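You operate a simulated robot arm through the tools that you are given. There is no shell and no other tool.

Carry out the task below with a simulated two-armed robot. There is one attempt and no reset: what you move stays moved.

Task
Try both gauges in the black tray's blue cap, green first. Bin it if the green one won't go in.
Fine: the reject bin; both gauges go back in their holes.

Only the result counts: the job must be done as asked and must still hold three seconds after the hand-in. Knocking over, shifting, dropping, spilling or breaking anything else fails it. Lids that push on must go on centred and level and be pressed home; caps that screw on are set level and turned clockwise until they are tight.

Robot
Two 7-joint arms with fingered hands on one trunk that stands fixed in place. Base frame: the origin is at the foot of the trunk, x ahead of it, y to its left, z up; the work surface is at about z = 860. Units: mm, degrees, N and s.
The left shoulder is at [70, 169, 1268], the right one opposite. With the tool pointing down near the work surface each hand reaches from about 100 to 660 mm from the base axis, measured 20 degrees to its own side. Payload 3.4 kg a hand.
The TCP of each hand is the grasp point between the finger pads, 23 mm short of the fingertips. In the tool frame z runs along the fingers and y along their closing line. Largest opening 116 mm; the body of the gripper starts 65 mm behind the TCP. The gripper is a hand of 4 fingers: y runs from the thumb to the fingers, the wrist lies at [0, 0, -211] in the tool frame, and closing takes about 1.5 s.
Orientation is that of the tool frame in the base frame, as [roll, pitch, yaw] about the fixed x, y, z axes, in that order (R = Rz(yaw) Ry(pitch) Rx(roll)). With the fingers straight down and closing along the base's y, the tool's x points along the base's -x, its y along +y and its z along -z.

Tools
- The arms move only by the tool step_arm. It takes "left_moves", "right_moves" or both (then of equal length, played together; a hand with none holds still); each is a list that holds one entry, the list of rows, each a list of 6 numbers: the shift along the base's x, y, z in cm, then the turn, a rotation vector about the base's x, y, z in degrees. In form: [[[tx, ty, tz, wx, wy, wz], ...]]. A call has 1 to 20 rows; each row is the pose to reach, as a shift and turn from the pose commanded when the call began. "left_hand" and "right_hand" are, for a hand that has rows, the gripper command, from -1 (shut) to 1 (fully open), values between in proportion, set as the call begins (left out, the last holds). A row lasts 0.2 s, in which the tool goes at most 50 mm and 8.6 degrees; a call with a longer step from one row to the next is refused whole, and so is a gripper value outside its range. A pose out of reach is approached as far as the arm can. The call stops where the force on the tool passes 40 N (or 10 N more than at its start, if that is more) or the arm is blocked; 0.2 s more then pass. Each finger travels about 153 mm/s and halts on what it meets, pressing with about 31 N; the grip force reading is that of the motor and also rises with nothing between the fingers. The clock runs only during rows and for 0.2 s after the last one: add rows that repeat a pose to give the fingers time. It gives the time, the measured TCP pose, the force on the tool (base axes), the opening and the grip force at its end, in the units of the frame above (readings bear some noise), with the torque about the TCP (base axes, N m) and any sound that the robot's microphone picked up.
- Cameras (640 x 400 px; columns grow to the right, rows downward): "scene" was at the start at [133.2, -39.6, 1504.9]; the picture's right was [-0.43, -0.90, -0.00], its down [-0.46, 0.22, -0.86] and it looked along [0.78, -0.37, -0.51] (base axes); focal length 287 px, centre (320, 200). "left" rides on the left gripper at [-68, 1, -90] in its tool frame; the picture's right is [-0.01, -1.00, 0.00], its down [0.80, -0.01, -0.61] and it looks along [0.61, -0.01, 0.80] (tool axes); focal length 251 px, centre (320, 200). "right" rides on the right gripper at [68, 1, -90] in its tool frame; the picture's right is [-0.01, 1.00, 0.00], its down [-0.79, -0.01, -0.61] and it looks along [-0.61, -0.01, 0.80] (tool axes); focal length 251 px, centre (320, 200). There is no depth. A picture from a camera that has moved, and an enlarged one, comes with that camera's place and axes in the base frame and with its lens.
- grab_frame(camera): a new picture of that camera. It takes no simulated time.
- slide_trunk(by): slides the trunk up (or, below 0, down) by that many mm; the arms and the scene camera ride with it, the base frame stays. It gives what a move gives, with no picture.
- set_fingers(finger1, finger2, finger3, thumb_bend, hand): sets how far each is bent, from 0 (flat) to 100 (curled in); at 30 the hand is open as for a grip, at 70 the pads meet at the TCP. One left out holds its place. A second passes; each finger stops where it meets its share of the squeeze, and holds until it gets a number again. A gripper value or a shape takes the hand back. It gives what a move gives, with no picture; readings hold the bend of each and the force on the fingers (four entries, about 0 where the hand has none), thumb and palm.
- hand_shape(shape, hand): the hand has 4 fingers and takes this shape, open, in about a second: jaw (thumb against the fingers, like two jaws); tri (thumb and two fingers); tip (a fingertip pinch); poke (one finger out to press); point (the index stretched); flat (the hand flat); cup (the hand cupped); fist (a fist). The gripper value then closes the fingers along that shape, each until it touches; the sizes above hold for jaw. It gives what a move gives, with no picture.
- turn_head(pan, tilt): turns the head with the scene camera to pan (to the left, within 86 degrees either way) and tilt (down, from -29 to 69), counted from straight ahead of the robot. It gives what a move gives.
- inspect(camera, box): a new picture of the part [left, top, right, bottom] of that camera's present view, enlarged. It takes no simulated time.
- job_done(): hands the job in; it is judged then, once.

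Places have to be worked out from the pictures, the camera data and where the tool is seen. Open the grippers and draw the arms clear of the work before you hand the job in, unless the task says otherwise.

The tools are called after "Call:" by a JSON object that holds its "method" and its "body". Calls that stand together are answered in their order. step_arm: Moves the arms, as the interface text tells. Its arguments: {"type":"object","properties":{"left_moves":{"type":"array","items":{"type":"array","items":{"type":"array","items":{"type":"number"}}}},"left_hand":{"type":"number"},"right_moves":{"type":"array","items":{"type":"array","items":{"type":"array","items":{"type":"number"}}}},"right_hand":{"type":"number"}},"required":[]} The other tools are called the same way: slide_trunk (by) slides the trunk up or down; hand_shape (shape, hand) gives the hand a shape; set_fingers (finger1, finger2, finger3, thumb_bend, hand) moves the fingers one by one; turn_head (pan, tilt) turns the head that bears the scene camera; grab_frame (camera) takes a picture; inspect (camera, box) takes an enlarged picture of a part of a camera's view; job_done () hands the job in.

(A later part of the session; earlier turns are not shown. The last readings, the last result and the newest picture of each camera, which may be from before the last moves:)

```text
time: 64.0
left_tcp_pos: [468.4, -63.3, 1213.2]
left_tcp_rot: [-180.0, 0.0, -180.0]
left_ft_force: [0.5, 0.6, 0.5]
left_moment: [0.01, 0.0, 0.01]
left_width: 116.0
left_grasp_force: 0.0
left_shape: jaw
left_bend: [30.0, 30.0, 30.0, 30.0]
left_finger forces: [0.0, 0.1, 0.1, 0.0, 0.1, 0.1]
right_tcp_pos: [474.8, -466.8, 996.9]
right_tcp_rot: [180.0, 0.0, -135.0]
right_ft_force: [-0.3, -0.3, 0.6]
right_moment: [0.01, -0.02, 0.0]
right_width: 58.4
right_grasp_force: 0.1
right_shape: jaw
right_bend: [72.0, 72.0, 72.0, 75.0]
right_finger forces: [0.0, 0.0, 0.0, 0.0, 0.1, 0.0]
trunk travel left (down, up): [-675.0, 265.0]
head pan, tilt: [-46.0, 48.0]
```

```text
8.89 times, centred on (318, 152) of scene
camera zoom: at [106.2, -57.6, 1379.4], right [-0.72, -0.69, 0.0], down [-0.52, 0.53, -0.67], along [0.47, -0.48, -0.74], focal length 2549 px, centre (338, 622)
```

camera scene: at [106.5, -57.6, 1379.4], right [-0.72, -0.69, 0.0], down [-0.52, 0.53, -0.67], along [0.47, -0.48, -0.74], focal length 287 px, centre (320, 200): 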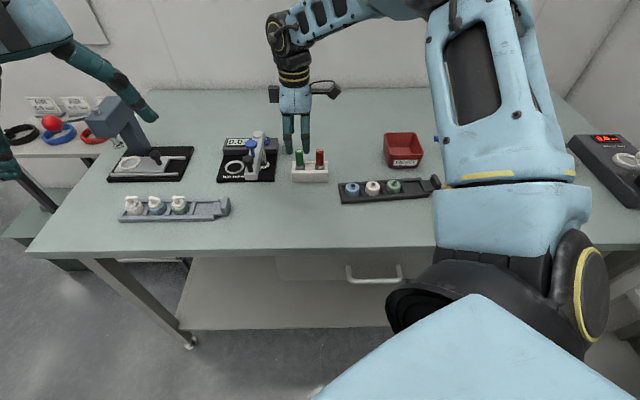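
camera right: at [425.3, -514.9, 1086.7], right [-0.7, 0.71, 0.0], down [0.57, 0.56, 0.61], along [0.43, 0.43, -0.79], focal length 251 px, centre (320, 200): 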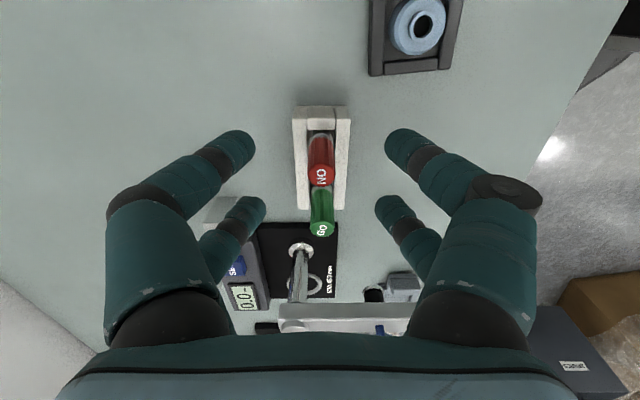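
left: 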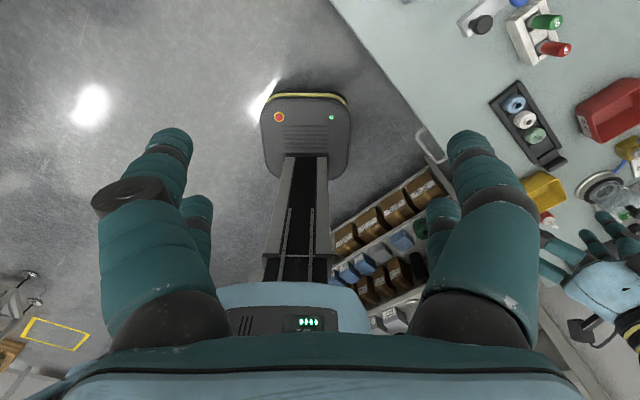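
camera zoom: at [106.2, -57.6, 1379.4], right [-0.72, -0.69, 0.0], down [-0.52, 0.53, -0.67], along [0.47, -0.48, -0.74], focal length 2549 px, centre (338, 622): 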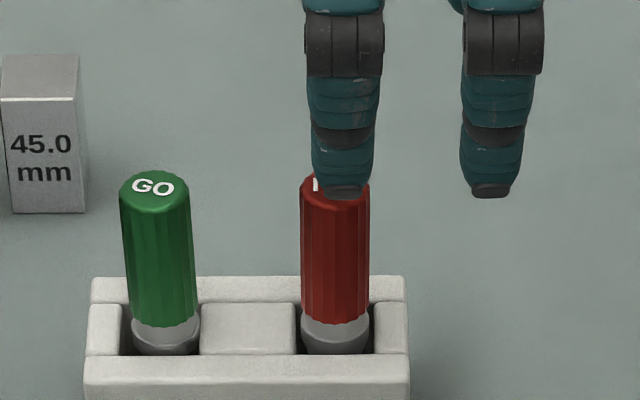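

The far pair is nearly lined up with NO; I'll trim ~1 mm and lower to gripping height, then recheck the alignment against the fingers before closing.

Call:
{"method": "step_arm", "body": {"right_moves": [[[0.035, 0.105, 0, 0, 0, 0], [0.035, 0.105, -1.8, 0, 0, 0], [0.035, 0.105, -3.6, 0, 0, 0], [0.035, 0.105, -5.0, 0, 0, 0], [0.035, 0.105, -6.0, 0, 0, 0], [0.035, 0.105, -6.8, 0, 0, 0], [0.035, 0.105, -6.8, 0, 0, 0]]]}}

Call:
{"method": "inspect", "body": {"camera": "right", "box": [240, 110, 400, 260]}}

Call:
{"method": "inspect", "body": {"camera": "scene", "box": [298, 130, 338, 175]}}

```text
time: 65.6
left_tcp_pos: [469.3, -64.9, 1213.3]
left_tcp_rot: [179.9, 0.0, -180.0]
left_ft_force: [1.1, -0.3, 0.5]
left_moment: [0.0, -0.02, 0.03]
left_width: 115.9
left_grasp_force: 0.0
left_shape: jaw
left_bend: [30.0, 30.0, 30.0, 30.0]
left_finger forces: [0.1, 0.0, 0.0, 0.0, 0.0, 0.0]
right_tcp_pos: [474.3, -466.5, 929.8]
right_tcp_rot: [-179.9, 0.0, -134.9]
right_ft_force: [0.2, 0.3, 0.5]
right_moment: [-0.01, -0.01, -0.01]
right_width: 58.7
right_grasp_force: 0.0
right_shape: jaw
right_bend: [72.0, 72.0, 72.0, 75.0]
right_finger forces: [0.0, 0.0, 0.1, 0.0, 0.0, 0.0]
trunk travel left (down, up): [-675.0, 265.0]
head pan, tilt: [-46.0, 48.0]
```

```text
2.67 times, centred on (320, 185) of right
camera zoom: at [425.9, -514.8, 1020.4], right [-0.7, 0.71, 0.0], down [0.57, 0.56, 0.61], along [0.43, 0.43, -0.8], focal length 670 px, centre (320, 240)
```

zoom: 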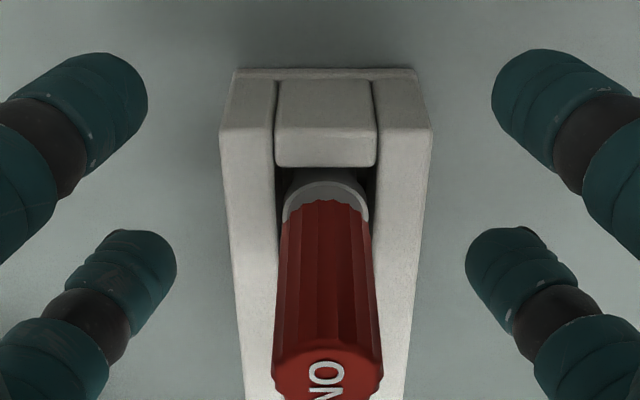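

```text
8.89 times, centred on (318, 152) of scene
camera zoom: at [106.5, -57.6, 1379.4], right [-0.72, -0.69, 0.0], down [-0.52, 0.53, -0.67], along [0.46, -0.48, -0.74], focal length 2549 px, centre (338, 622)
```

zoom: 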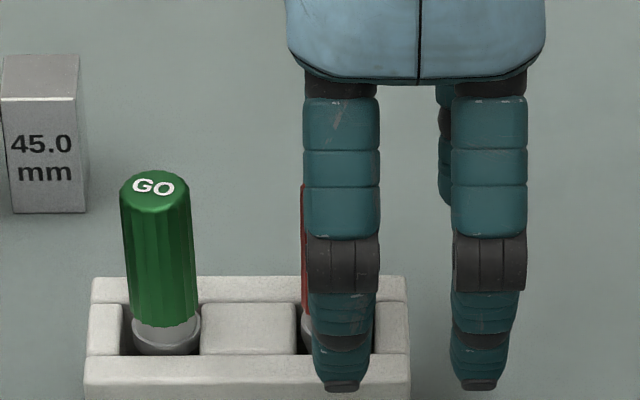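

The far fingers sit ~1.8 mm too far toward the robot along the stand and NO is ~1 mm toward finger 2. I'll correct both, then close to just above the handle width first.

Call:
{"method": "step_arm", "body": {"right_moves": [[[0.03, 0.1, 0, 0, 0, 0], [0.057, 0.197, 0, 0, 0, 0], [0.057, 0.197, 0, 0, 0, 0]]], "right_hand": -0.5}}

Call:
{"method": "inspect", "body": {"camera": "right", "box": [240, 110, 400, 260]}}

Call:
{"method": "inspect", "body": {"camera": "scene", "box": [303, 143, 333, 177]}}

```text
time: 66.4
left_tcp_pos: [469.7, -64.6, 1213.0]
left_tcp_rot: [-180.0, 0.0, -179.9]
left_ft_force: [-0.6, -0.9, 0.3]
left_moment: [0.0, -0.03, 0.03]
left_width: 115.9
left_grasp_force: 0.1
left_shape: jaw
left_bend: [30.0, 30.0, 30.0, 30.0]
left_finger forces: [0.0, 0.0, 0.0, 0.0, 0.0, 0.0]
right_tcp_pos: [475.5, -463.2, 929.9]
right_tcp_rot: [-180.0, 0.0, -134.9]
right_ft_force: [0.4, -0.4, 0.4]
right_moment: [-0.03, 0.02, 0.01]
right_width: 29.5
right_grasp_force: 0.1
right_shape: jaw
right_bend: [73.0, 73.0, 73.0, 77.0]
right_finger forces: [0.0, 0.0, 0.0, 0.0, 0.0, 0.0]
trunk travel left (down, up): [-675.0, 265.0]
head pan, tilt: [-46.0, 48.0]
```

```text
2.67 times, centred on (320, 185) of right
camera zoom: at [427.1, -512.1, 1020.8], right [-0.7, 0.71, 0.0], down [0.57, 0.56, 0.61], along [0.43, 0.43, -0.79], focal length 670 px, centre (320, 240)
```

zoom: 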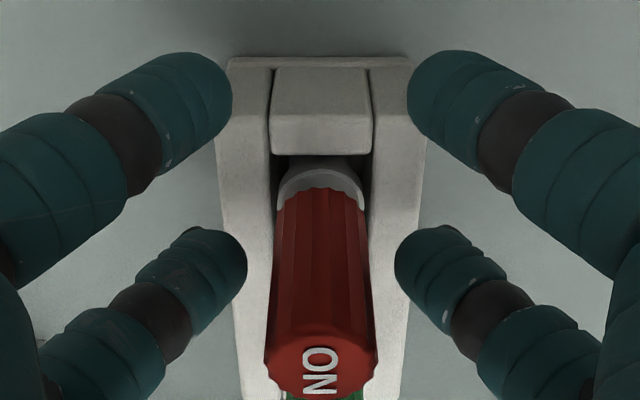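

```text
11.76 times, centred on (318, 160) of scene
camera zoom: at [106.6, -57.8, 1379.4], right [-0.72, -0.69, 0.0], down [-0.52, 0.53, -0.67], along [0.46, -0.48, -0.74], focal length 3373 px, centre (344, 671)
```

zoom: 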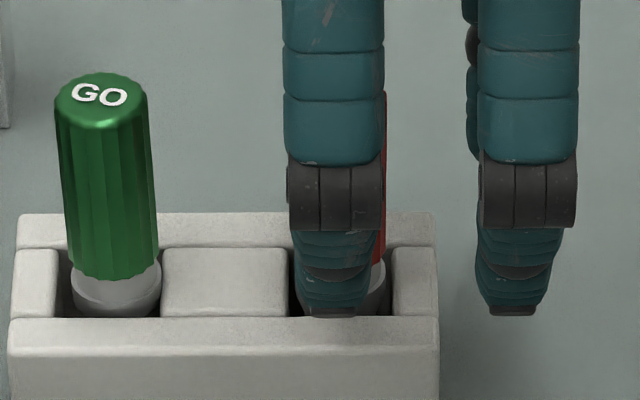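

Across the stand it's centred now; along it the fingers overshot ~1 mm. I'll nudge back 0.7 mm and close to about 20 mm.

Call:
{"method": "step_arm", "body": {"right_moves": [[[-0.05, -0.05, 0, 0, 0, 0], [-0.05, -0.05, 0, 0, 0, 0]]], "right_hand": -0.62}}

Call:
{"method": "inspect", "body": {"camera": "right", "box": [240, 110, 400, 260]}}

Call:
{"method": "inspect", "body": {"camera": "scene", "box": [303, 143, 333, 177]}}

```text
time: 67.0
left_tcp_pos: [468.2, -64.3, 1212.2]
left_tcp_rot: [180.0, -0.1, -180.0]
left_ft_force: [0.2, -0.2, 0.1]
left_moment: [0.01, -0.02, 0.01]
left_width: 116.0
left_grasp_force: 0.1
left_shape: jaw
left_bend: [30.0, 30.0, 30.0, 30.0]
left_finger forces: [0.0, 0.0, 0.0, 0.0, 0.1, 0.0]
right_tcp_pos: [475.9, -465.0, 929.9]
right_tcp_rot: [-180.0, 0.0, -135.0]
right_ft_force: [-0.6, 0.4, -0.1]
right_moment: [0.02, -0.05, 0.03]
right_width: 22.4
right_grasp_force: 0.0
right_shape: jaw
right_bend: [73.0, 73.0, 73.0, 76.0]
right_finger forces: [0.0, 0.0, 0.0, 0.1, 0.0, 0.0]
trunk travel left (down, up): [-675.0, 265.0]
head pan, tilt: [-46.0, 48.0]
```

```text
2.67 times, centred on (320, 185) of right
camera zoom: at [426.6, -512.1, 1020.3], right [-0.7, 0.71, 0.0], down [0.57, 0.56, 0.61], along [0.43, 0.43, -0.79], focal length 670 px, centre (320, 240)
```

zoom: 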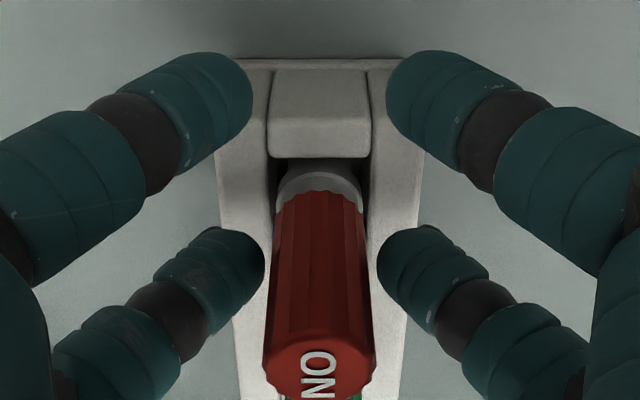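

```text
11.76 times, centred on (318, 160) of scene
camera zoom: at [106.6, -57.7, 1379.4], right [-0.72, -0.69, 0.0], down [-0.52, 0.53, -0.67], along [0.46, -0.48, -0.74], focal length 3373 px, centre (344, 671)
```

zoom: 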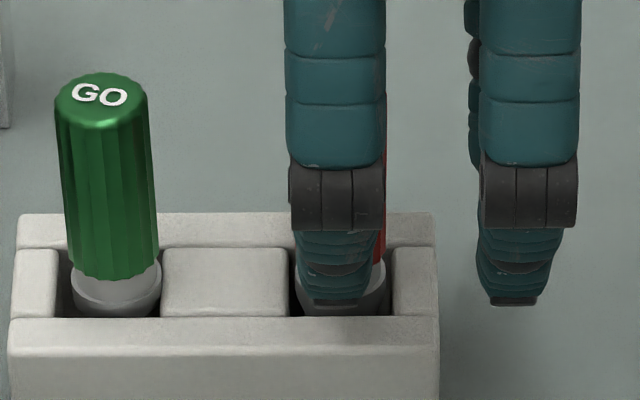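

Still ~0.7 mm short along the stand. I'll nudge another 0.6 mm and close to grip.

Call:
{"method": "step_arm", "body": {"right_moves": [[[-0.045, -0.045, 0, 0, 0, 0], [-0.045, -0.045, 0, 0, 0, 0]]], "right_hand": -0.68}}

Call:
{"method": "step_arm", "body": {"right_moves": [[[0, 0, 0, 0, 0, 0], [0, 0, 0, 0, 0, 0], [0, 0, 0, 0, 0, 0]]], "right_hand": -1}}

Call:
{"method": "inspect", "body": {"camera": "right", "box": [240, 110, 400, 260]}}

Call:
{"method": "inspect", "body": {"camera": "scene", "box": [303, 143, 333, 177]}}

```text
time: 67.6
left_tcp_pos: [469.8, -63.7, 1212.9]
left_tcp_rot: [180.0, 0.1, -180.0]
left_ft_force: [0.5, 0.1, 0.5]
left_moment: [0.04, 0.01, 0.02]
left_width: 115.8
left_grasp_force: 0.0
left_shape: jaw
left_bend: [30.0, 30.0, 30.0, 30.0]
left_finger forces: [0.0, 0.1, 0.0, 0.0, 0.0, 0.0]
right_tcp_pos: [474.5, -464.3, 929.7]
right_tcp_rot: [-180.0, 0.0, -134.9]
right_ft_force: [0.0, 0.7, -0.2]
right_moment: [0.0, -0.01, -0.03]
right_width: 18.9
right_grasp_force: 0.0
right_shape: jaw
right_bend: [73.0, 73.0, 73.0, 76.0]
right_finger forces: [0.0, 0.1, 0.1, 0.1, 0.0, 0.1]
trunk travel left (down, up): [-675.0, 265.0]
head pan, tilt: [-46.0, 48.0]
```

```text
time: 68.4
left_tcp_pos: [469.3, -63.9, 1213.7]
left_tcp_rot: [180.0, 0.0, -179.9]
left_ft_force: [0.0, -1.2, 0.2]
left_moment: [0.0, 0.0, 0.04]
left_width: 115.8
left_grasp_force: 0.0
left_shape: jaw
left_bend: [30.0, 30.0, 30.0, 30.0]
left_finger forces: [0.1, 0.0, 0.0, 0.0, 0.0, 0.0]
right_tcp_pos: [475.6, -464.5, 928.5]
right_tcp_rot: [180.0, 0.0, -134.9]
right_ft_force: [0.1, 0.3, 0.2]
right_moment: [-0.02, 0.0, -0.03]
right_width: 0.2
right_grasp_force: 30.8
right_shape: jaw
right_bend: [62.0, 72.0, 72.0, 61.0]
right_finger forces: [0.0, 26.4, 26.6, 0.0, 0.0, 0.0]
trunk travel left (down, up): [-675.0, 265.0]
head pan, tilt: [-46.0, 48.0]
```

```text
2.67 times, centred on (320, 185) of right
camera zoom: at [425.8, -512.6, 1020.0], right [-0.7, 0.71, 0.0], down [0.57, 0.56, 0.61], along [0.43, 0.43, -0.8], focal length 670 px, centre (320, 240)
```

zoom: 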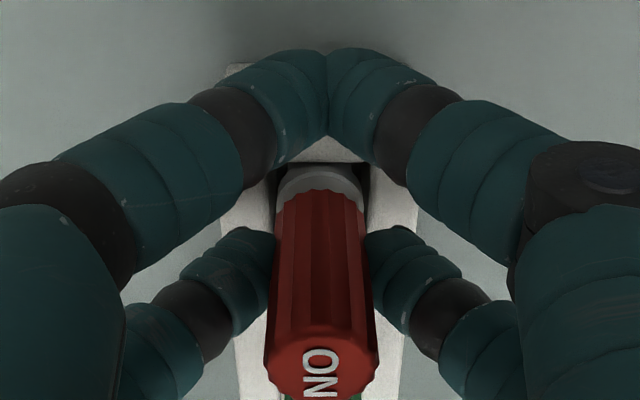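

```text
11.76 times, centred on (318, 160) of scene
camera zoom: at [106.7, -57.8, 1379.4], right [-0.72, -0.69, 0.0], down [-0.52, 0.53, -0.67], along [0.46, -0.48, -0.74], focal length 3373 px, centre (344, 671)
```

zoom: 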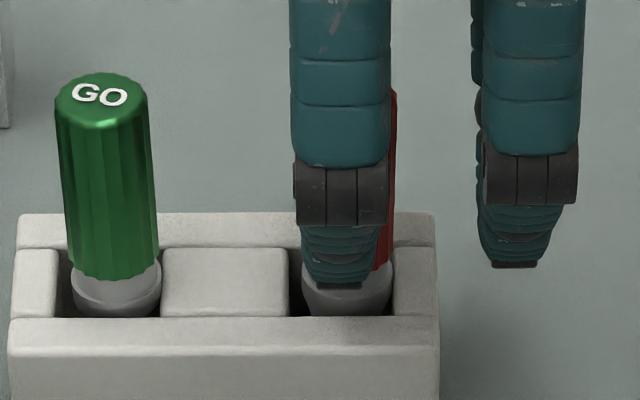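

NO is held by fingers 2 and 3 at ~26.5 N, shifted ~1.5 mm along its pocket but upright. I'll lift it straight up and check.

Call:
{"method": "step_arm", "body": {"right_moves": [[[0, 0, 0.3, 0, 0, 0], [0, 0, 0.8, 0, 0, 0], [0, 0, 1.6, 0, 0, 0], [0, 0, 2.6, 0, 0, 0], [0, 0, 3.8, 0, 0, 0], [0, 0, 5.0, 0, 0, 0], [0, 0, 6.2, 0, 0, 0], [0, 0, 7.0, 0, 0, 0], [0, 0, 7.0, 0, 0, 0]]]}}

Call:
{"method": "inspect", "body": {"camera": "scene", "box": [298, 115, 338, 175]}}

Call:
{"method": "grab_frame", "body": {"camera": "right"}}

```text
time: 70.4
left_tcp_pos: [469.3, -65.8, 1213.2]
left_tcp_rot: [180.0, 0.0, 180.0]
left_ft_force: [-0.8, 0.1, -0.3]
left_moment: [-0.01, -0.01, 0.0]
left_width: 116.0
left_grasp_force: 0.0
left_shape: jaw
left_bend: [30.0, 30.0, 30.0, 30.0]
left_finger forces: [0.0, 0.1, 0.0, 0.0, 0.1, 0.0]
right_tcp_pos: [475.6, -466.3, 1001.2]
right_tcp_rot: [-180.0, 0.0, -134.9]
right_ft_force: [-0.2, 0.5, -1.1]
right_moment: [-0.01, -0.03, 0.03]
right_width: 0.1
right_grasp_force: 30.9
right_shape: jaw
right_bend: [62.0, 72.0, 72.0, 61.0]
right_finger forces: [0.1, 26.5, 26.7, 0.0, 0.0, 0.0]
trunk travel left (down, up): [-675.0, 265.0]
head pan, tilt: [-46.0, 48.0]
```

```text
6.67 times, centred on (318, 145) of scene
camera zoom: at [106.9, -57.9, 1379.4], right [-0.72, -0.69, 0.0], down [-0.52, 0.53, -0.67], along [0.46, -0.48, -0.74], focal length 1912 px, centre (333, 567)
```

zoom: 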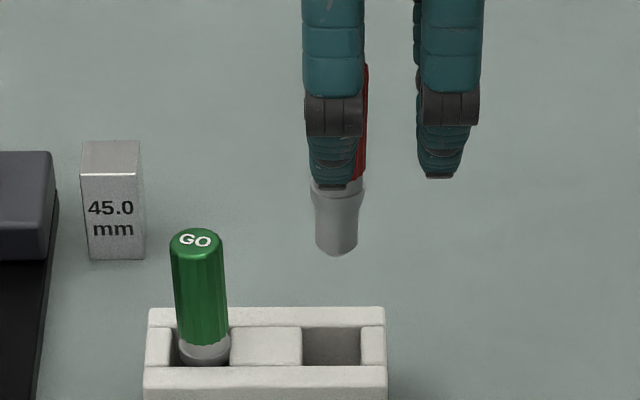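

```text
taken
camera right: at [426.3, -513.9, 1092.2], right [-0.7, 0.71, 0.0], down [0.57, 0.56, 0.61], along [0.43, 0.43, -0.8], focal length 251 px, centre (320, 200)
```

right: 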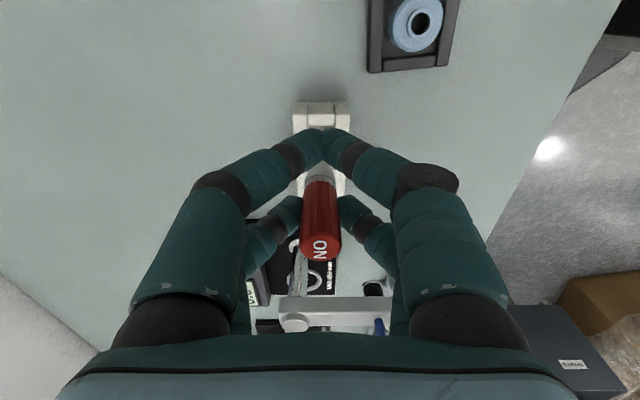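

NO's pin is much fatter, ~16 mm against a ~12.4 mm bore, but I'll make the trial physically. Moving NO over the blue cap by the known offset from GO's trial.

Call:
{"method": "step_arm", "body": {"right_moves": [[[-2, -0.17, 0, 0, 0, 0], [-4, -0.33, 0, 0, 0, 0], [-6, -0.5, 0, 0, 0, 0], [-8, -0.67, 0, 0, 0, 0], [-9.99, -0.83, 0, 0, 0, 0], [-9.99, -0.83, -1.0, 0, 0, 0], [-9.99, -0.83, -2.2, 0, 0, 0], [-9.99, -0.83, -2.2, 0, 0, 0]]]}}

Call:
{"method": "inspect", "body": {"camera": "scene", "box": [350, 155, 385, 200]}}

Call:
{"method": "grab_frame", "body": {"camera": "right"}}

```text
time: 72.2
left_tcp_pos: [468.0, -65.5, 1214.2]
left_tcp_rot: [180.0, 0.0, 180.0]
left_ft_force: [0.0, 0.2, 0.8]
left_moment: [-0.02, -0.01, 0.04]
left_width: 116.0
left_grasp_force: 0.1
left_shape: jaw
left_bend: [30.0, 30.0, 30.0, 30.0]
left_finger forces: [0.0, 0.0, 0.0, 0.0, 0.1, 0.0]
right_tcp_pos: [374.0, -472.8, 976.0]
right_tcp_rot: [-179.9, 0.0, -134.9]
right_ft_force: [0.8, 0.3, -1.0]
right_moment: [0.01, 0.01, -0.02]
right_width: 0.0
right_grasp_force: 32.1
right_shape: jaw
right_bend: [62.0, 72.0, 72.0, 61.0]
right_finger forces: [0.0, 26.4, 26.6, 0.0, 0.1, 0.0]
trunk travel left (down, up): [-675.0, 265.0]
head pan, tilt: [-46.0, 48.0]
```

```text
8.89 times, centred on (368, 178) of scene
camera zoom: at [106.2, -57.6, 1379.4], right [-0.72, -0.69, 0.0], down [-0.52, 0.53, -0.67], along [0.47, -0.48, -0.74], focal length 2549 px, centre (-102, 400)
```

zoom: 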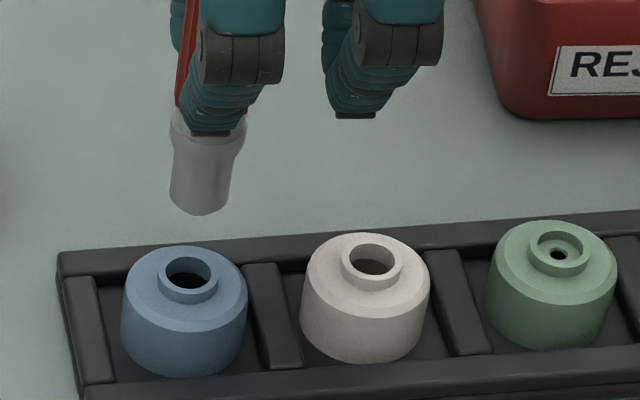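

```text
taken
camera right: at [325.6, -521.5, 1067.8], right [-0.7, 0.71, 0.0], down [0.57, 0.56, 0.61], along [0.43, 0.43, -0.8], focal length 251 px, centre (320, 200)
```

right: 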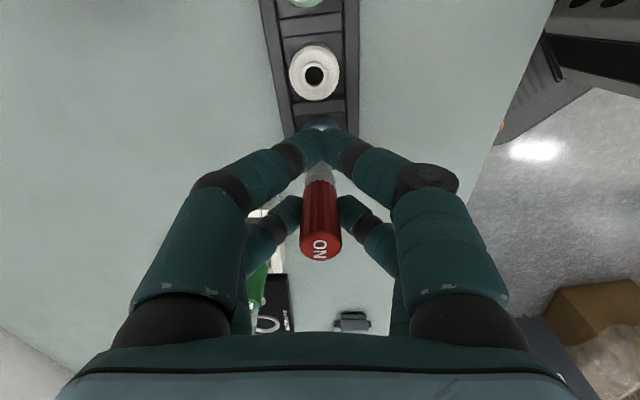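

Along the tray it's within ~1 mm. I'll zoom the hand camera to check the sideways alignment, where the cap is partly behind the near fingers.

Call:
{"method": "inspect", "body": {"camera": "right", "box": [280, 90, 360, 200]}}

Call:
{"method": "inspect", "body": {"camera": "scene", "box": [356, 165, 376, 195]}}

```text
3.64 times, centred on (320, 145) of right
camera zoom: at [325.6, -521.5, 1067.8], right [-0.7, 0.71, 0.0], down [0.57, 0.56, 0.61], along [0.43, 0.43, -0.8], focal length 914 px, centre (320, 400)
```

zoom: 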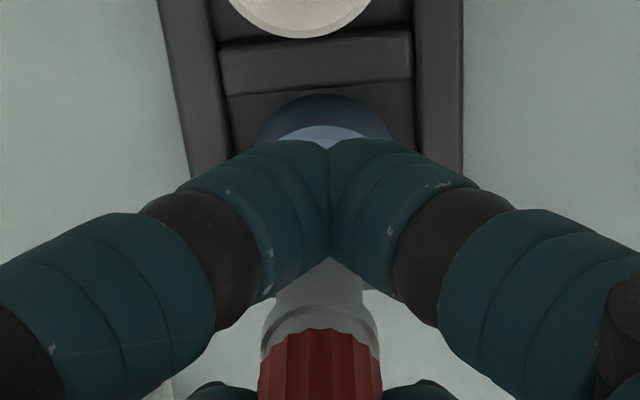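

```text
13.33 times, centred on (366, 180) of scene
camera zoom: at [106.2, -57.6, 1379.4], right [-0.72, -0.69, 0.0], down [-0.52, 0.53, -0.67], along [0.47, -0.48, -0.74], focal length 3823 px, centre (-293, 467)
```

zoom: 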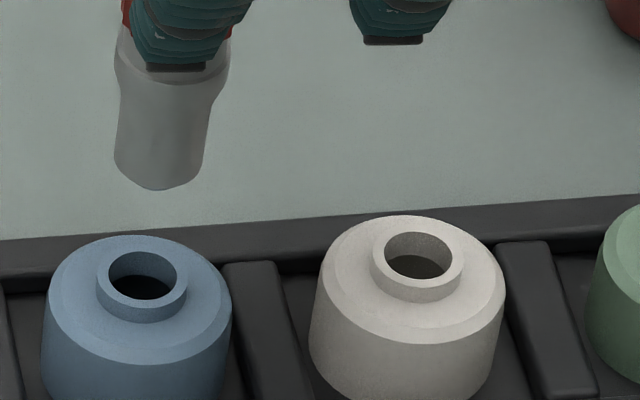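

Small corrections: ~0.7 mm back along the tray, ~0.8 mm across. Then lower 18 mm to just above the expected contact height.

Call:
{"method": "step_arm", "body": {"right_moves": [[[-0.011, 0.103, 0, 0, 0, 0], [-0.011, 0.103, -0.4, 0, 0, 0], [-0.011, 0.103, -0.8, 0, 0, 0], [-0.011, 0.103, -1.2, 0, 0, 0], [-0.011, 0.103, -1.5, 0, 0, 0], [-0.011, 0.103, -1.7, 0, 0, 0], [-0.011, 0.103, -1.7, 0, 0, 0]]]}}

Call:
{"method": "inspect", "body": {"camera": "scene", "box": [356, 165, 376, 195]}}

```text
time: 73.8
left_tcp_pos: [468.9, -64.4, 1212.9]
left_tcp_rot: [-179.9, -0.1, -180.0]
left_ft_force: [0.3, 0.0, -0.1]
left_moment: [-0.02, -0.01, -0.01]
left_width: 115.5
left_grasp_force: 0.1
left_shape: jaw
left_bend: [30.0, 30.0, 30.0, 30.0]
left_finger forces: [0.0, 0.0, 0.1, 0.0, 0.1, 0.1]
right_tcp_pos: [375.5, -471.7, 961.3]
right_tcp_rot: [-180.0, -0.1, -134.8]
right_ft_force: [-0.2, 0.0, -1.0]
right_moment: [0.0, 0.03, 0.01]
right_width: 0.0
right_grasp_force: 31.2
right_shape: jaw
right_bend: [62.0, 72.0, 72.0, 61.0]
right_finger forces: [0.0, 26.4, 26.5, 0.1, 0.1, 0.0]
trunk travel left (down, up): [-675.0, 265.0]
head pan, tilt: [-46.0, 48.0]
```

```text
13.33 times, centred on (366, 180) of scene
camera zoom: at [106.6, -57.8, 1379.4], right [-0.72, -0.69, 0.0], down [-0.52, 0.53, -0.67], along [0.46, -0.48, -0.74], focal length 3823 px, centre (-293, 467)
```

zoom: 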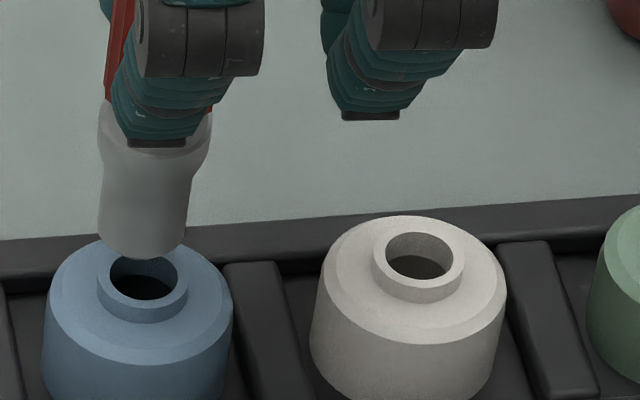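

The pin is now ~1.2 mm off the other way along the tray. I'll correct and lower gently in 1 mm steps to feel contact.

Call:
{"method": "step_arm", "body": {"right_moves": [[[-0.075, -0.075, 0, 0, 0, 0], [-0.075, -0.075, -0.1, 0, 0, 0], [-0.075, -0.075, -0.2, 0, 0, 0], [-0.075, -0.075, -0.3, 0, 0, 0], [-0.075, -0.075, -0.4, 0, 0, 0], [-0.075, -0.075, -0.4, 0, 0, 0]]]}}

Call:
{"method": "inspect", "body": {"camera": "scene", "box": [356, 165, 376, 195]}}

```text
time: 75.2
left_tcp_pos: [468.3, -65.9, 1212.3]
left_tcp_rot: [-180.0, 0.0, 179.9]
left_ft_force: [0.2, 0.1, 0.0]
left_moment: [0.0, 0.01, -0.01]
left_width: 115.9
left_grasp_force: 0.1
left_shape: jaw
left_bend: [30.0, 30.0, 30.0, 30.0]
left_finger forces: [0.0, 0.1, 0.0, 0.1, 0.0, 0.0]
right_tcp_pos: [374.9, -472.6, 955.8]
right_tcp_rot: [-180.0, 0.0, -134.9]
right_ft_force: [-0.1, 0.7, -0.5]
right_moment: [0.01, 0.04, 0.0]
right_width: 0.4
right_grasp_force: 30.8
right_shape: jaw
right_bend: [62.0, 72.0, 72.0, 61.0]
right_finger forces: [0.2, 26.4, 26.6, 0.0, 0.0, 0.0]
trunk travel left (down, up): [-675.0, 265.0]
head pan, tilt: [-46.0, 48.0]
```

```text
13.33 times, centred on (366, 180) of scene
camera zoom: at [106.7, -57.8, 1379.4], right [-0.72, -0.69, 0.0], down [-0.52, 0.53, -0.67], along [0.46, -0.48, -0.74], focal length 3823 px, centre (-293, 467)
```

zoom: 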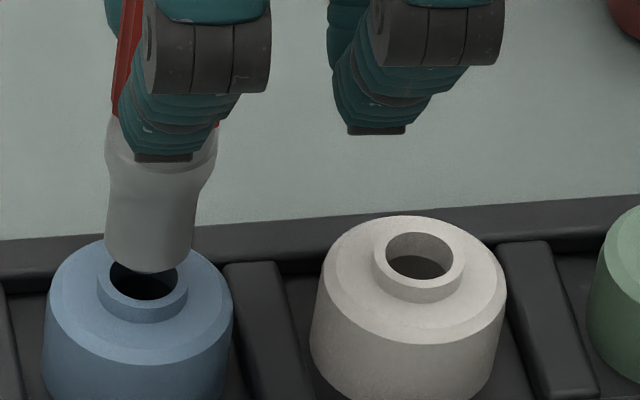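

Aligned along the tray within ~0.3 mm. Continue lowering in 1 mm steps.

Call:
{"method": "step_arm", "body": {"right_moves": [[[0, 0, -0.1, 0, 0, 0], [0, 0, -0.2, 0, 0, 0], [0, 0, -0.3, 0, 0, 0], [0, 0, -0.3, 0, 0, 0]]]}}

Call:
{"method": "inspect", "body": {"camera": "scene", "box": [356, 165, 376, 195]}}

```text
time: 76.2
left_tcp_pos: [469.5, -63.8, 1211.6]
left_tcp_rot: [179.9, 0.0, -179.9]
left_ft_force: [-0.1, 1.0, 0.7]
left_moment: [0.02, -0.02, -0.01]
left_width: 115.8
left_grasp_force: 0.1
left_shape: jaw
left_bend: [30.0, 30.0, 30.0, 30.0]
left_finger forces: [0.0, 0.0, 0.0, 0.0, 0.0, 0.0]
right_tcp_pos: [375.0, -471.6, 954.2]
right_tcp_rot: [-180.0, 0.0, -135.0]
right_ft_force: [-0.3, -0.2, -0.7]
right_moment: [-0.03, 0.06, -0.03]
right_width: 0.0
right_grasp_force: 31.1
right_shape: jaw
right_bend: [62.0, 72.0, 72.0, 61.0]
right_finger forces: [0.1, 26.4, 26.6, 0.0, 0.0, 0.0]
trunk travel left (down, up): [-675.0, 265.0]
head pan, tilt: [-46.0, 48.0]
```

```text
13.33 times, centred on (366, 180) of scene
camera zoom: at [106.7, -57.8, 1379.4], right [-0.72, -0.69, 0.0], down [-0.52, 0.53, -0.67], along [0.46, -0.48, -0.74], focal length 3823 px, centre (-293, 467)
```

zoom: 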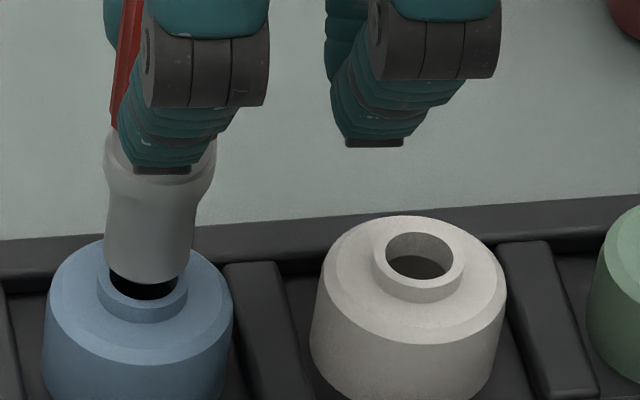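

Still no contact; the pin is plainly wider than the bore. A few more 1 mm steps.

Call:
{"method": "step_arm", "body": {"right_moves": [[[0, 0, -0.1, 0, 0, 0], [0, 0, -0.2, 0, 0, 0], [0, 0, -0.3, 0, 0, 0], [0, 0, -0.3, 0, 0, 0]]]}}

Call:
{"method": "inspect", "body": {"camera": "scene", "box": [356, 165, 376, 195]}}

```text
time: 77.2
left_tcp_pos: [469.5, -65.1, 1213.0]
left_tcp_rot: [-179.9, 0.0, 179.9]
left_ft_force: [0.9, -0.7, 0.2]
left_moment: [0.02, -0.01, 0.04]
left_width: 116.0
left_grasp_force: 0.1
left_shape: jaw
left_bend: [30.0, 30.0, 30.0, 30.0]
left_finger forces: [0.0, 0.1, 0.0, 0.1, 0.1, 0.1]
right_tcp_pos: [374.1, -474.3, 951.0]
right_tcp_rot: [180.0, 0.0, -134.9]
right_ft_force: [-0.3, -0.6, -0.6]
right_moment: [-0.05, 0.03, 0.0]
right_width: 0.0
right_grasp_force: 31.3
right_shape: jaw
right_bend: [62.0, 72.0, 72.0, 61.0]
right_finger forces: [0.0, 26.4, 26.6, 0.0, 0.0, 0.0]
trunk travel left (down, up): [-675.0, 265.0]
head pan, tilt: [-46.0, 48.0]
```

```text
13.33 times, centred on (366, 180) of scene
camera zoom: at [106.7, -57.8, 1379.4], right [-0.72, -0.69, 0.0], down [-0.52, 0.53, -0.67], along [0.46, -0.48, -0.74], focal length 3823 px, centre (-293, 467)
```

zoom: 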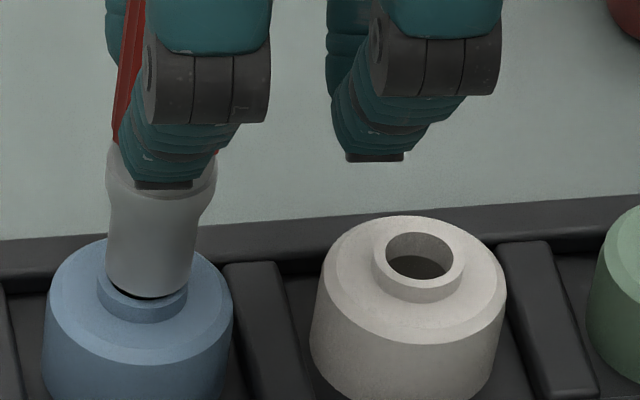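

The pin's end now covers the bore just above the collar. A few more steps until it bears.

Call:
{"method": "step_arm", "body": {"right_moves": [[[0, 0, -0.08, 0, 0, 0], [0, 0, -0.16, 0, 0, 0], [0, 0, -0.16, 0, 0, 0]]]}}

Call:
{"method": "inspect", "body": {"camera": "scene", "box": [356, 165, 376, 195]}}

```text
time: 78.0
left_tcp_pos: [468.6, -64.9, 1213.5]
left_tcp_rot: [180.0, -0.1, 180.0]
left_ft_force: [0.1, 0.1, -0.8]
left_moment: [-0.01, 0.0, -0.01]
left_width: 115.9
left_grasp_force: 0.0
left_shape: jaw
left_bend: [30.0, 30.0, 30.0, 30.0]
left_finger forces: [0.0, 0.1, 0.0, 0.0, 0.1, 0.1]
right_tcp_pos: [374.7, -472.4, 950.9]
right_tcp_rot: [179.9, 0.0, -134.9]
right_ft_force: [0.1, 0.1, -0.4]
right_moment: [-0.01, -0.01, -0.01]
right_width: 0.0
right_grasp_force: 30.8
right_shape: jaw
right_bend: [62.0, 72.0, 72.0, 61.0]
right_finger forces: [0.1, 26.3, 26.7, 0.1, 0.0, 0.1]
trunk travel left (down, up): [-675.0, 265.0]
head pan, tilt: [-46.0, 48.0]
```

```text
13.33 times, centred on (366, 180) of scene
camera zoom: at [106.7, -57.8, 1379.4], right [-0.72, -0.69, 0.0], down [-0.52, 0.53, -0.67], along [0.46, -0.48, -0.74], focal length 3823 px, centre (-293, 467)
```

zoom: 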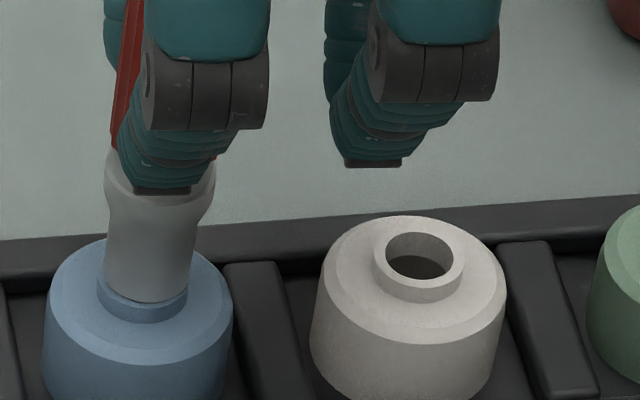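

Practically on the collar's rim. Another 2 mm in half-steps to feel the refusal.

Call:
{"method": "step_arm", "body": {"right_moves": [[[0, 0, -0.05, 0, 0, 0], [0, 0, -0.1, 0, 0, 0], [0, 0, -0.15, 0, 0, 0], [0, 0, -0.2, 0, 0, 0], [0, 0, -0.2, 0, 0, 0]]]}}

Call:
{"method": "inspect", "body": {"camera": "scene", "box": [356, 165, 376, 195]}}

```text
time: 79.2
left_tcp_pos: [467.0, -64.6, 1213.4]
left_tcp_rot: [179.9, -0.1, -179.9]
left_ft_force: [-0.3, -1.5, 0.0]
left_moment: [0.0, 0.02, 0.06]
left_width: 115.9
left_grasp_force: 0.0
left_shape: jaw
left_bend: [30.0, 30.0, 30.0, 30.0]
left_finger forces: [0.0, 0.1, 0.0, 0.0, 0.0, 0.0]
right_tcp_pos: [373.8, -471.5, 947.7]
right_tcp_rot: [-179.8, 0.0, -134.9]
right_ft_force: [0.6, 1.3, 3.6]
right_moment: [0.04, -0.07, -0.01]
right_width: 0.0
right_grasp_force: 30.9
right_shape: jaw
right_bend: [62.0, 72.0, 72.0, 61.0]
right_finger forces: [0.0, 27.7, 28.2, 0.0, 0.1, 0.0]
trunk travel left (down, up): [-675.0, 265.0]
head pan, tilt: [-46.0, 48.0]
```

```text
13.33 times, centred on (366, 180) of scene
camera zoom: at [106.2, -57.2, 1379.5], right [-0.72, -0.69, 0.0], down [-0.52, 0.53, -0.67], along [0.47, -0.48, -0.74], focal length 3823 px, centre (-293, 467)
```

zoom: 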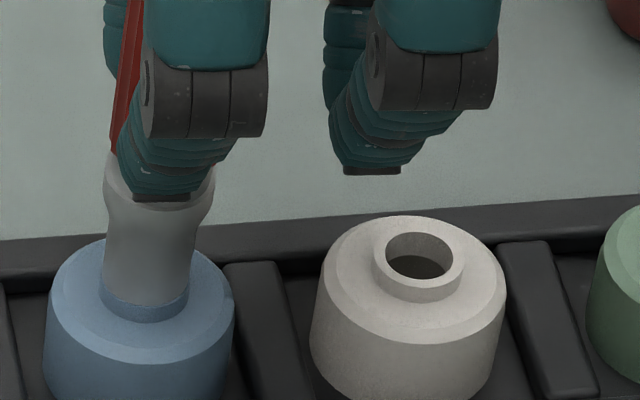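

NO bears on the collar rim at 3.6 N. One more millimetre of gentle push to confirm it won't enter.

Call:
{"method": "step_arm", "body": {"right_moves": [[[0, 0, -0.05, 0, 0, 0], [0, 0, -0.1, 0, 0, 0], [0, 0, -0.1, 0, 0, 0]]]}}

Call:
{"method": "inspect", "body": {"camera": "scene", "box": [356, 165, 376, 195]}}

```text
time: 80.0
left_tcp_pos: [469.3, -62.5, 1213.1]
left_tcp_rot: [-180.0, 0.0, -180.0]
left_ft_force: [0.2, 0.1, -0.6]
left_moment: [0.02, 0.01, 0.0]
left_width: 115.7
left_grasp_force: 0.0
left_shape: jaw
left_bend: [30.0, 30.0, 30.0, 30.0]
left_finger forces: [0.0, 0.0, 0.0, 0.0, 0.0, 0.1]
right_tcp_pos: [375.2, -472.6, 948.0]
right_tcp_rot: [-179.9, 0.0, -134.9]
right_ft_force: [1.8, -0.4, 8.5]
right_moment: [0.07, -0.18, -0.04]
right_width: 0.0
right_grasp_force: 30.5
right_shape: jaw
right_bend: [62.0, 72.0, 72.0, 61.0]
right_finger forces: [0.0, 28.6, 30.7, 0.1, 0.0, 0.0]
trunk travel left (down, up): [-675.0, 265.0]
head pan, tilt: [-46.0, 48.0]
```

```text
13.33 times, centred on (366, 180) of scene
camera zoom: at [106.0, -56.6, 1379.6], right [-0.72, -0.69, 0.0], down [-0.52, 0.53, -0.67], along [0.47, -0.48, -0.74], focal length 3823 px, centre (-293, 467)
```

zoom: 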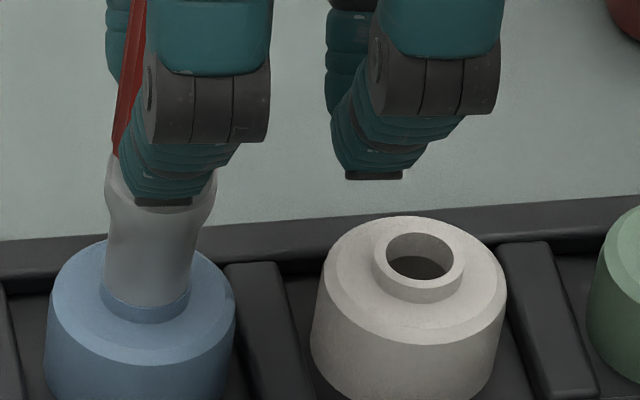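

8.5 N with no travel: NO does not go in. GO goes, NO refuses, so the cap is good and stays in the tray. I'll withdraw NO straight up, and check the cap stayed put.

Call:
{"method": "step_arm", "body": {"right_moves": [[[0, 0, 0.3, 0, 0, 0], [0, 0, 0.8, 0, 0, 0], [0, 0, 1.8, 0, 0, 0], [0, 0, 3.0, 0, 0, 0], [0, 0, 4.4, 0, 0, 0], [0, 0, 5.8, 0, 0, 0], [0, 0, 6.4, 0, 0, 0]]]}}

Call:
{"method": "inspect", "body": {"camera": "scene", "box": [345, 135, 385, 200]}}

```text
time: 81.6
left_tcp_pos: [468.6, -64.9, 1212.5]
left_tcp_rot: [180.0, 0.0, 180.0]
left_ft_force: [-0.2, 0.3, -0.7]
left_moment: [0.0, 0.0, 0.02]
left_width: 115.9
left_grasp_force: 0.1
left_shape: jaw
left_bend: [30.0, 30.0, 30.0, 30.0]
left_finger forces: [0.0, 0.0, 0.0, 0.1, 0.0, 0.1]
right_tcp_pos: [372.8, -472.4, 1012.2]
right_tcp_rot: [180.0, 0.0, -134.9]
right_ft_force: [-0.2, 1.0, -1.0]
right_moment: [-0.02, 0.01, 0.02]
right_width: 0.1
right_grasp_force: 31.1
right_shape: jaw
right_bend: [62.0, 72.0, 72.0, 61.0]
right_finger forces: [0.0, 27.5, 27.8, 0.0, 0.0, 0.1]
trunk travel left (down, up): [-675.0, 265.0]
head pan, tilt: [-46.0, 48.0]
```

```text
6.15 times, centred on (365, 168) of scene
camera zoom: at [106.6, -57.9, 1379.4], right [-0.72, -0.69, 0.0], down [-0.52, 0.53, -0.67], along [0.46, -0.48, -0.74], focal length 1764 px, centre (43, 400)
```

zoom: 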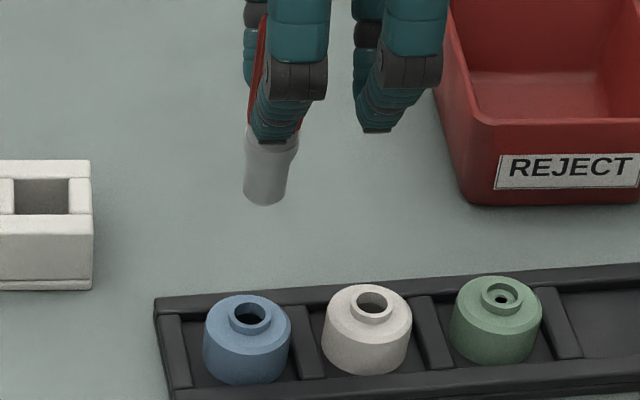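

The cap is undisturbed and NO hangs plumb. I'll return NO to above its hole, aiming ~1 mm nearer the pocket centre than where I picked it up.

Call:
{"method": "step_arm", "body": {"right_moves": [[[2.0, 0.17, 0, 0, 0, 0], [4.0, 0.34, 0, 0, 0, 0], [6.0, 0.52, 0, 0, 0, 0], [8.0, 0.69, 0, 0, 0, 0], [10.146, 0.872, 0, 0, 0, 0], [10.146, 0.872, -1.5, 0, 0, 0], [10.146, 0.872, -3.0, 0, 0, 0], [10.146, 0.872, -4.0, 0, 0, 0], [10.146, 0.872, -4.0, 0, 0, 0]]]}}

Call:
{"method": "inspect", "body": {"camera": "scene", "box": [298, 125, 338, 180]}}

Call:
{"method": "inspect", "body": {"camera": "right", "box": [260, 100, 380, 260]}}

```text
time: 83.6
left_tcp_pos: [468.9, -64.9, 1214.0]
left_tcp_rot: [-179.9, 0.1, 180.0]
left_ft_force: [0.8, -0.2, -0.2]
left_moment: [-0.01, -0.02, -0.01]
left_width: 115.9
left_grasp_force: 0.0
left_shape: jaw
left_bend: [30.0, 30.0, 30.0, 30.0]
left_finger forces: [0.1, 0.1, 0.1, 0.0, 0.1, 0.1]
right_tcp_pos: [476.2, -462.9, 970.8]
right_tcp_rot: [-180.0, 0.0, -134.9]
right_ft_force: [-0.2, -0.3, 0.3]
right_moment: [-0.03, 0.01, 0.0]
right_width: 0.0
right_grasp_force: 30.8
right_shape: jaw
right_bend: [62.0, 72.0, 72.0, 61.0]
right_finger forces: [0.0, 26.7, 27.1, 0.0, 0.0, 0.0]
trunk travel left (down, up): [-675.0, 265.0]
head pan, tilt: [-46.0, 48.0]
```

```text
7.27 times, centred on (318, 152) of scene
camera zoom: at [106.4, -57.9, 1379.4], right [-0.72, -0.69, 0.0], down [-0.52, 0.53, -0.67], along [0.47, -0.48, -0.74], focal length 2085 px, centre (334, 546)
```

zoom: 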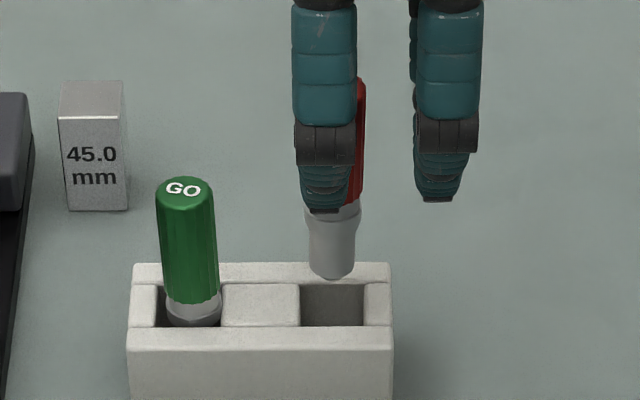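

```text
2.50 times, centred on (320, 180) of right
camera zoom: at [427.3, -511.0, 1061.1], right [-0.7, 0.71, 0.0], down [0.57, 0.56, 0.61], along [0.43, 0.43, -0.79], focal length 629 px, centre (320, 250)
```

zoom: 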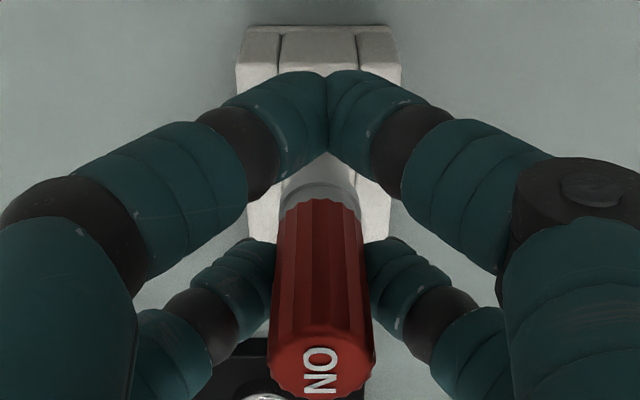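

NO's pin is centred over its pocket in both views. I'll lower it to just above seat height.

Call:
{"method": "step_arm", "body": {"right_moves": [[[0, 0, -0.6, 0, 0, 0], [0, 0, -1.2, 0, 0, 0], [0, 0, -1.8, 0, 0, 0], [0, 0, -2.4, 0, 0, 0], [0, 0, -3.0, 0, 0, 0], [0, 0, -3.4, 0, 0, 0], [0, 0, -3.7, 0, 0, 0], [0, 0, -3.9, 0, 0, 0], [0, 0, -3.9, 0, 0, 0]]]}}

Call:
{"method": "inspect", "body": {"camera": "scene", "box": [303, 143, 333, 177]}}

Call:
{"method": "inspect", "body": {"camera": "right", "box": [260, 100, 380, 260]}}

```text
time: 85.6
left_tcp_pos: [468.5, -64.7, 1213.1]
left_tcp_rot: [180.0, 0.0, -179.9]
left_ft_force: [-0.8, 0.3, -0.8]
left_moment: [0.01, -0.02, 0.01]
left_width: 115.9
left_grasp_force: 0.1
left_shape: jaw
left_bend: [30.0, 30.0, 30.0, 30.0]
left_finger forces: [0.1, 0.1, 0.1, 0.0, 0.0, 0.0]
right_tcp_pos: [476.6, -463.4, 931.3]
right_tcp_rot: [-180.0, 0.0, -134.9]
right_ft_force: [-0.3, -0.6, -0.3]
right_moment: [0.01, -0.02, -0.01]
right_width: 0.0
right_grasp_force: 30.8
right_shape: jaw
right_bend: [62.0, 72.0, 72.0, 61.0]
right_finger forces: [0.0, 26.4, 26.8, 0.1, 0.0, 0.1]
trunk travel left (down, up): [-675.0, 265.0]
head pan, tilt: [-46.0, 48.0]
```

```text
11.76 times, centred on (318, 160) of scene
camera zoom: at [106.7, -57.8, 1379.4], right [-0.72, -0.69, 0.0], down [-0.52, 0.53, -0.67], along [0.46, -0.48, -0.74], focal length 3373 px, centre (344, 671)
```

zoom: 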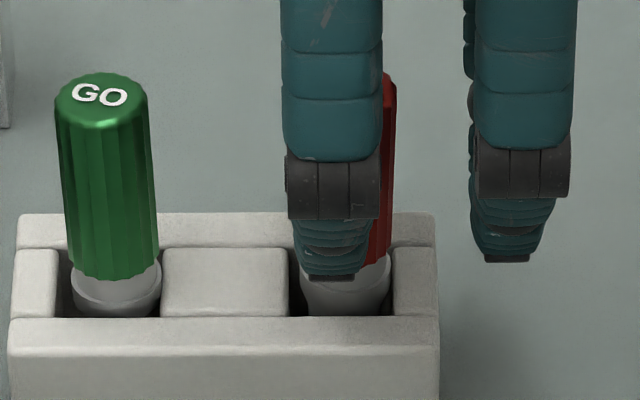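

```text
2.50 times, centred on (320, 180) of right
camera zoom: at [426.9, -511.4, 1021.8], right [-0.7, 0.71, 0.0], down [0.57, 0.56, 0.61], along [0.43, 0.43, -0.8], focal length 629 px, centre (320, 250)
```

zoom: 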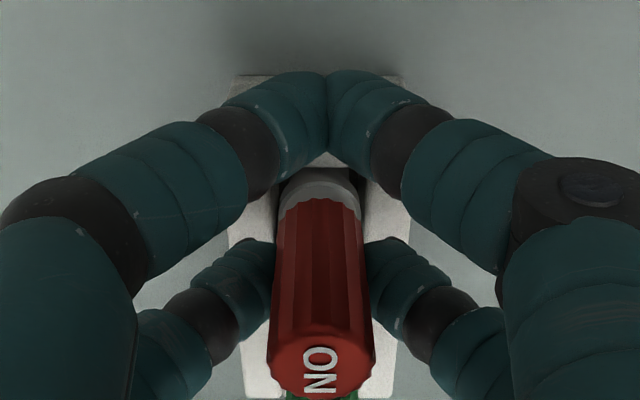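

NO is nearly seated and centred, tilted ~1° at most. I'll ease down in half-millimetre steps to feel the floor.

Call:
{"method": "step_arm", "body": {"right_moves": [[[0, 0, -0.05, 0, 0, 0], [0, 0, -0.1, 0, 0, 0], [0, 0, -0.1, 0, 0, 0]]]}}

```text
time: 86.4
left_tcp_pos: [468.1, -64.2, 1213.5]
left_tcp_rot: [179.9, 0.1, -180.0]
left_ft_force: [0.3, 1.3, -0.3]
left_moment: [-0.01, -0.03, 0.01]
left_width: 116.0
left_grasp_force: 0.0
left_shape: jaw
left_bend: [30.0, 30.0, 30.0, 30.0]
left_finger forces: [0.0, 0.0, 0.0, 0.0, 0.0, 0.0]
right_tcp_pos: [476.4, -463.2, 930.4]
right_tcp_rot: [-180.0, 0.0, -134.9]
right_ft_force: [0.1, -0.5, -0.5]
right_moment: [-0.01, 0.04, 0.01]
right_width: 0.2
right_grasp_force: 31.0
right_shape: jaw
right_bend: [62.0, 72.0, 72.0, 61.0]
right_finger forces: [0.1, 26.6, 26.9, 0.0, 0.0, 0.0]
trunk travel left (down, up): [-675.0, 265.0]
head pan, tilt: [-46.0, 48.0]
```

No contact yet; another millimetre.

Call:
{"method": "step_arm", "body": {"right_moves": [[[0, 0, -0.04, 0, 0, 0], [0, 0, -0.08, 0, 0, 0], [0, 0, -0.08, 0, 0, 0]]]}}

```text
time: 87.2
left_tcp_pos: [468.3, -63.5, 1213.5]
left_tcp_rot: [-180.0, 0.1, 180.0]
left_ft_force: [0.5, 0.2, 0.0]
left_moment: [0.01, 0.0, 0.0]
left_width: 116.0
left_grasp_force: 0.0
left_shape: jaw
left_bend: [30.0, 30.0, 30.0, 30.0]
left_finger forces: [0.1, 0.0, 0.1, 0.0, 0.1, 0.0]
right_tcp_pos: [475.9, -463.1, 929.3]
right_tcp_rot: [180.0, 0.1, -134.9]
right_ft_force: [-0.2, 0.2, -0.8]
right_moment: [-0.02, 0.01, 0.04]
right_width: 0.0
right_grasp_force: 30.9
right_shape: jaw
right_bend: [62.0, 72.0, 72.0, 61.0]
right_finger forces: [0.0, 26.5, 26.9, 0.0, 0.0, 0.0]
trunk travel left (down, up): [-675.0, 265.0]
head pan, tilt: [-46.0, 48.0]
```

Still none; another 0.8 mm.

Call:
{"method": "step_arm", "body": {"right_moves": [[[0, 0, -0.04, 0, 0, 0], [0, 0, -0.08, 0, 0, 0], [0, 0, -0.08, 0, 0, 0]]]}}

```text
time: 88.0
left_tcp_pos: [469.1, -63.7, 1212.9]
left_tcp_rot: [-180.0, -0.1, -180.0]
left_ft_force: [0.2, 0.0, 0.3]
left_moment: [0.0, -0.03, 0.0]
left_width: 115.9
left_grasp_force: 0.1
left_shape: jaw
left_bend: [30.0, 30.0, 30.0, 30.0]
left_finger forces: [0.1, 0.1, 0.0, 0.1, 0.0, 0.0]
right_tcp_pos: [476.0, -463.5, 929.1]
right_tcp_rot: [180.0, 0.0, -134.9]
right_ft_force: [-0.5, 1.2, -0.7]
right_moment: [0.01, 0.03, -0.03]
right_width: 0.0
right_grasp_force: 30.6
right_shape: jaw
right_bend: [62.0, 72.0, 72.0, 61.0]
right_finger forces: [0.0, 26.4, 26.9, 0.0, 0.1, 0.0]
trunk travel left (down, up): [-675.0, 265.0]
head pan, tilt: [-46.0, 48.0]
```

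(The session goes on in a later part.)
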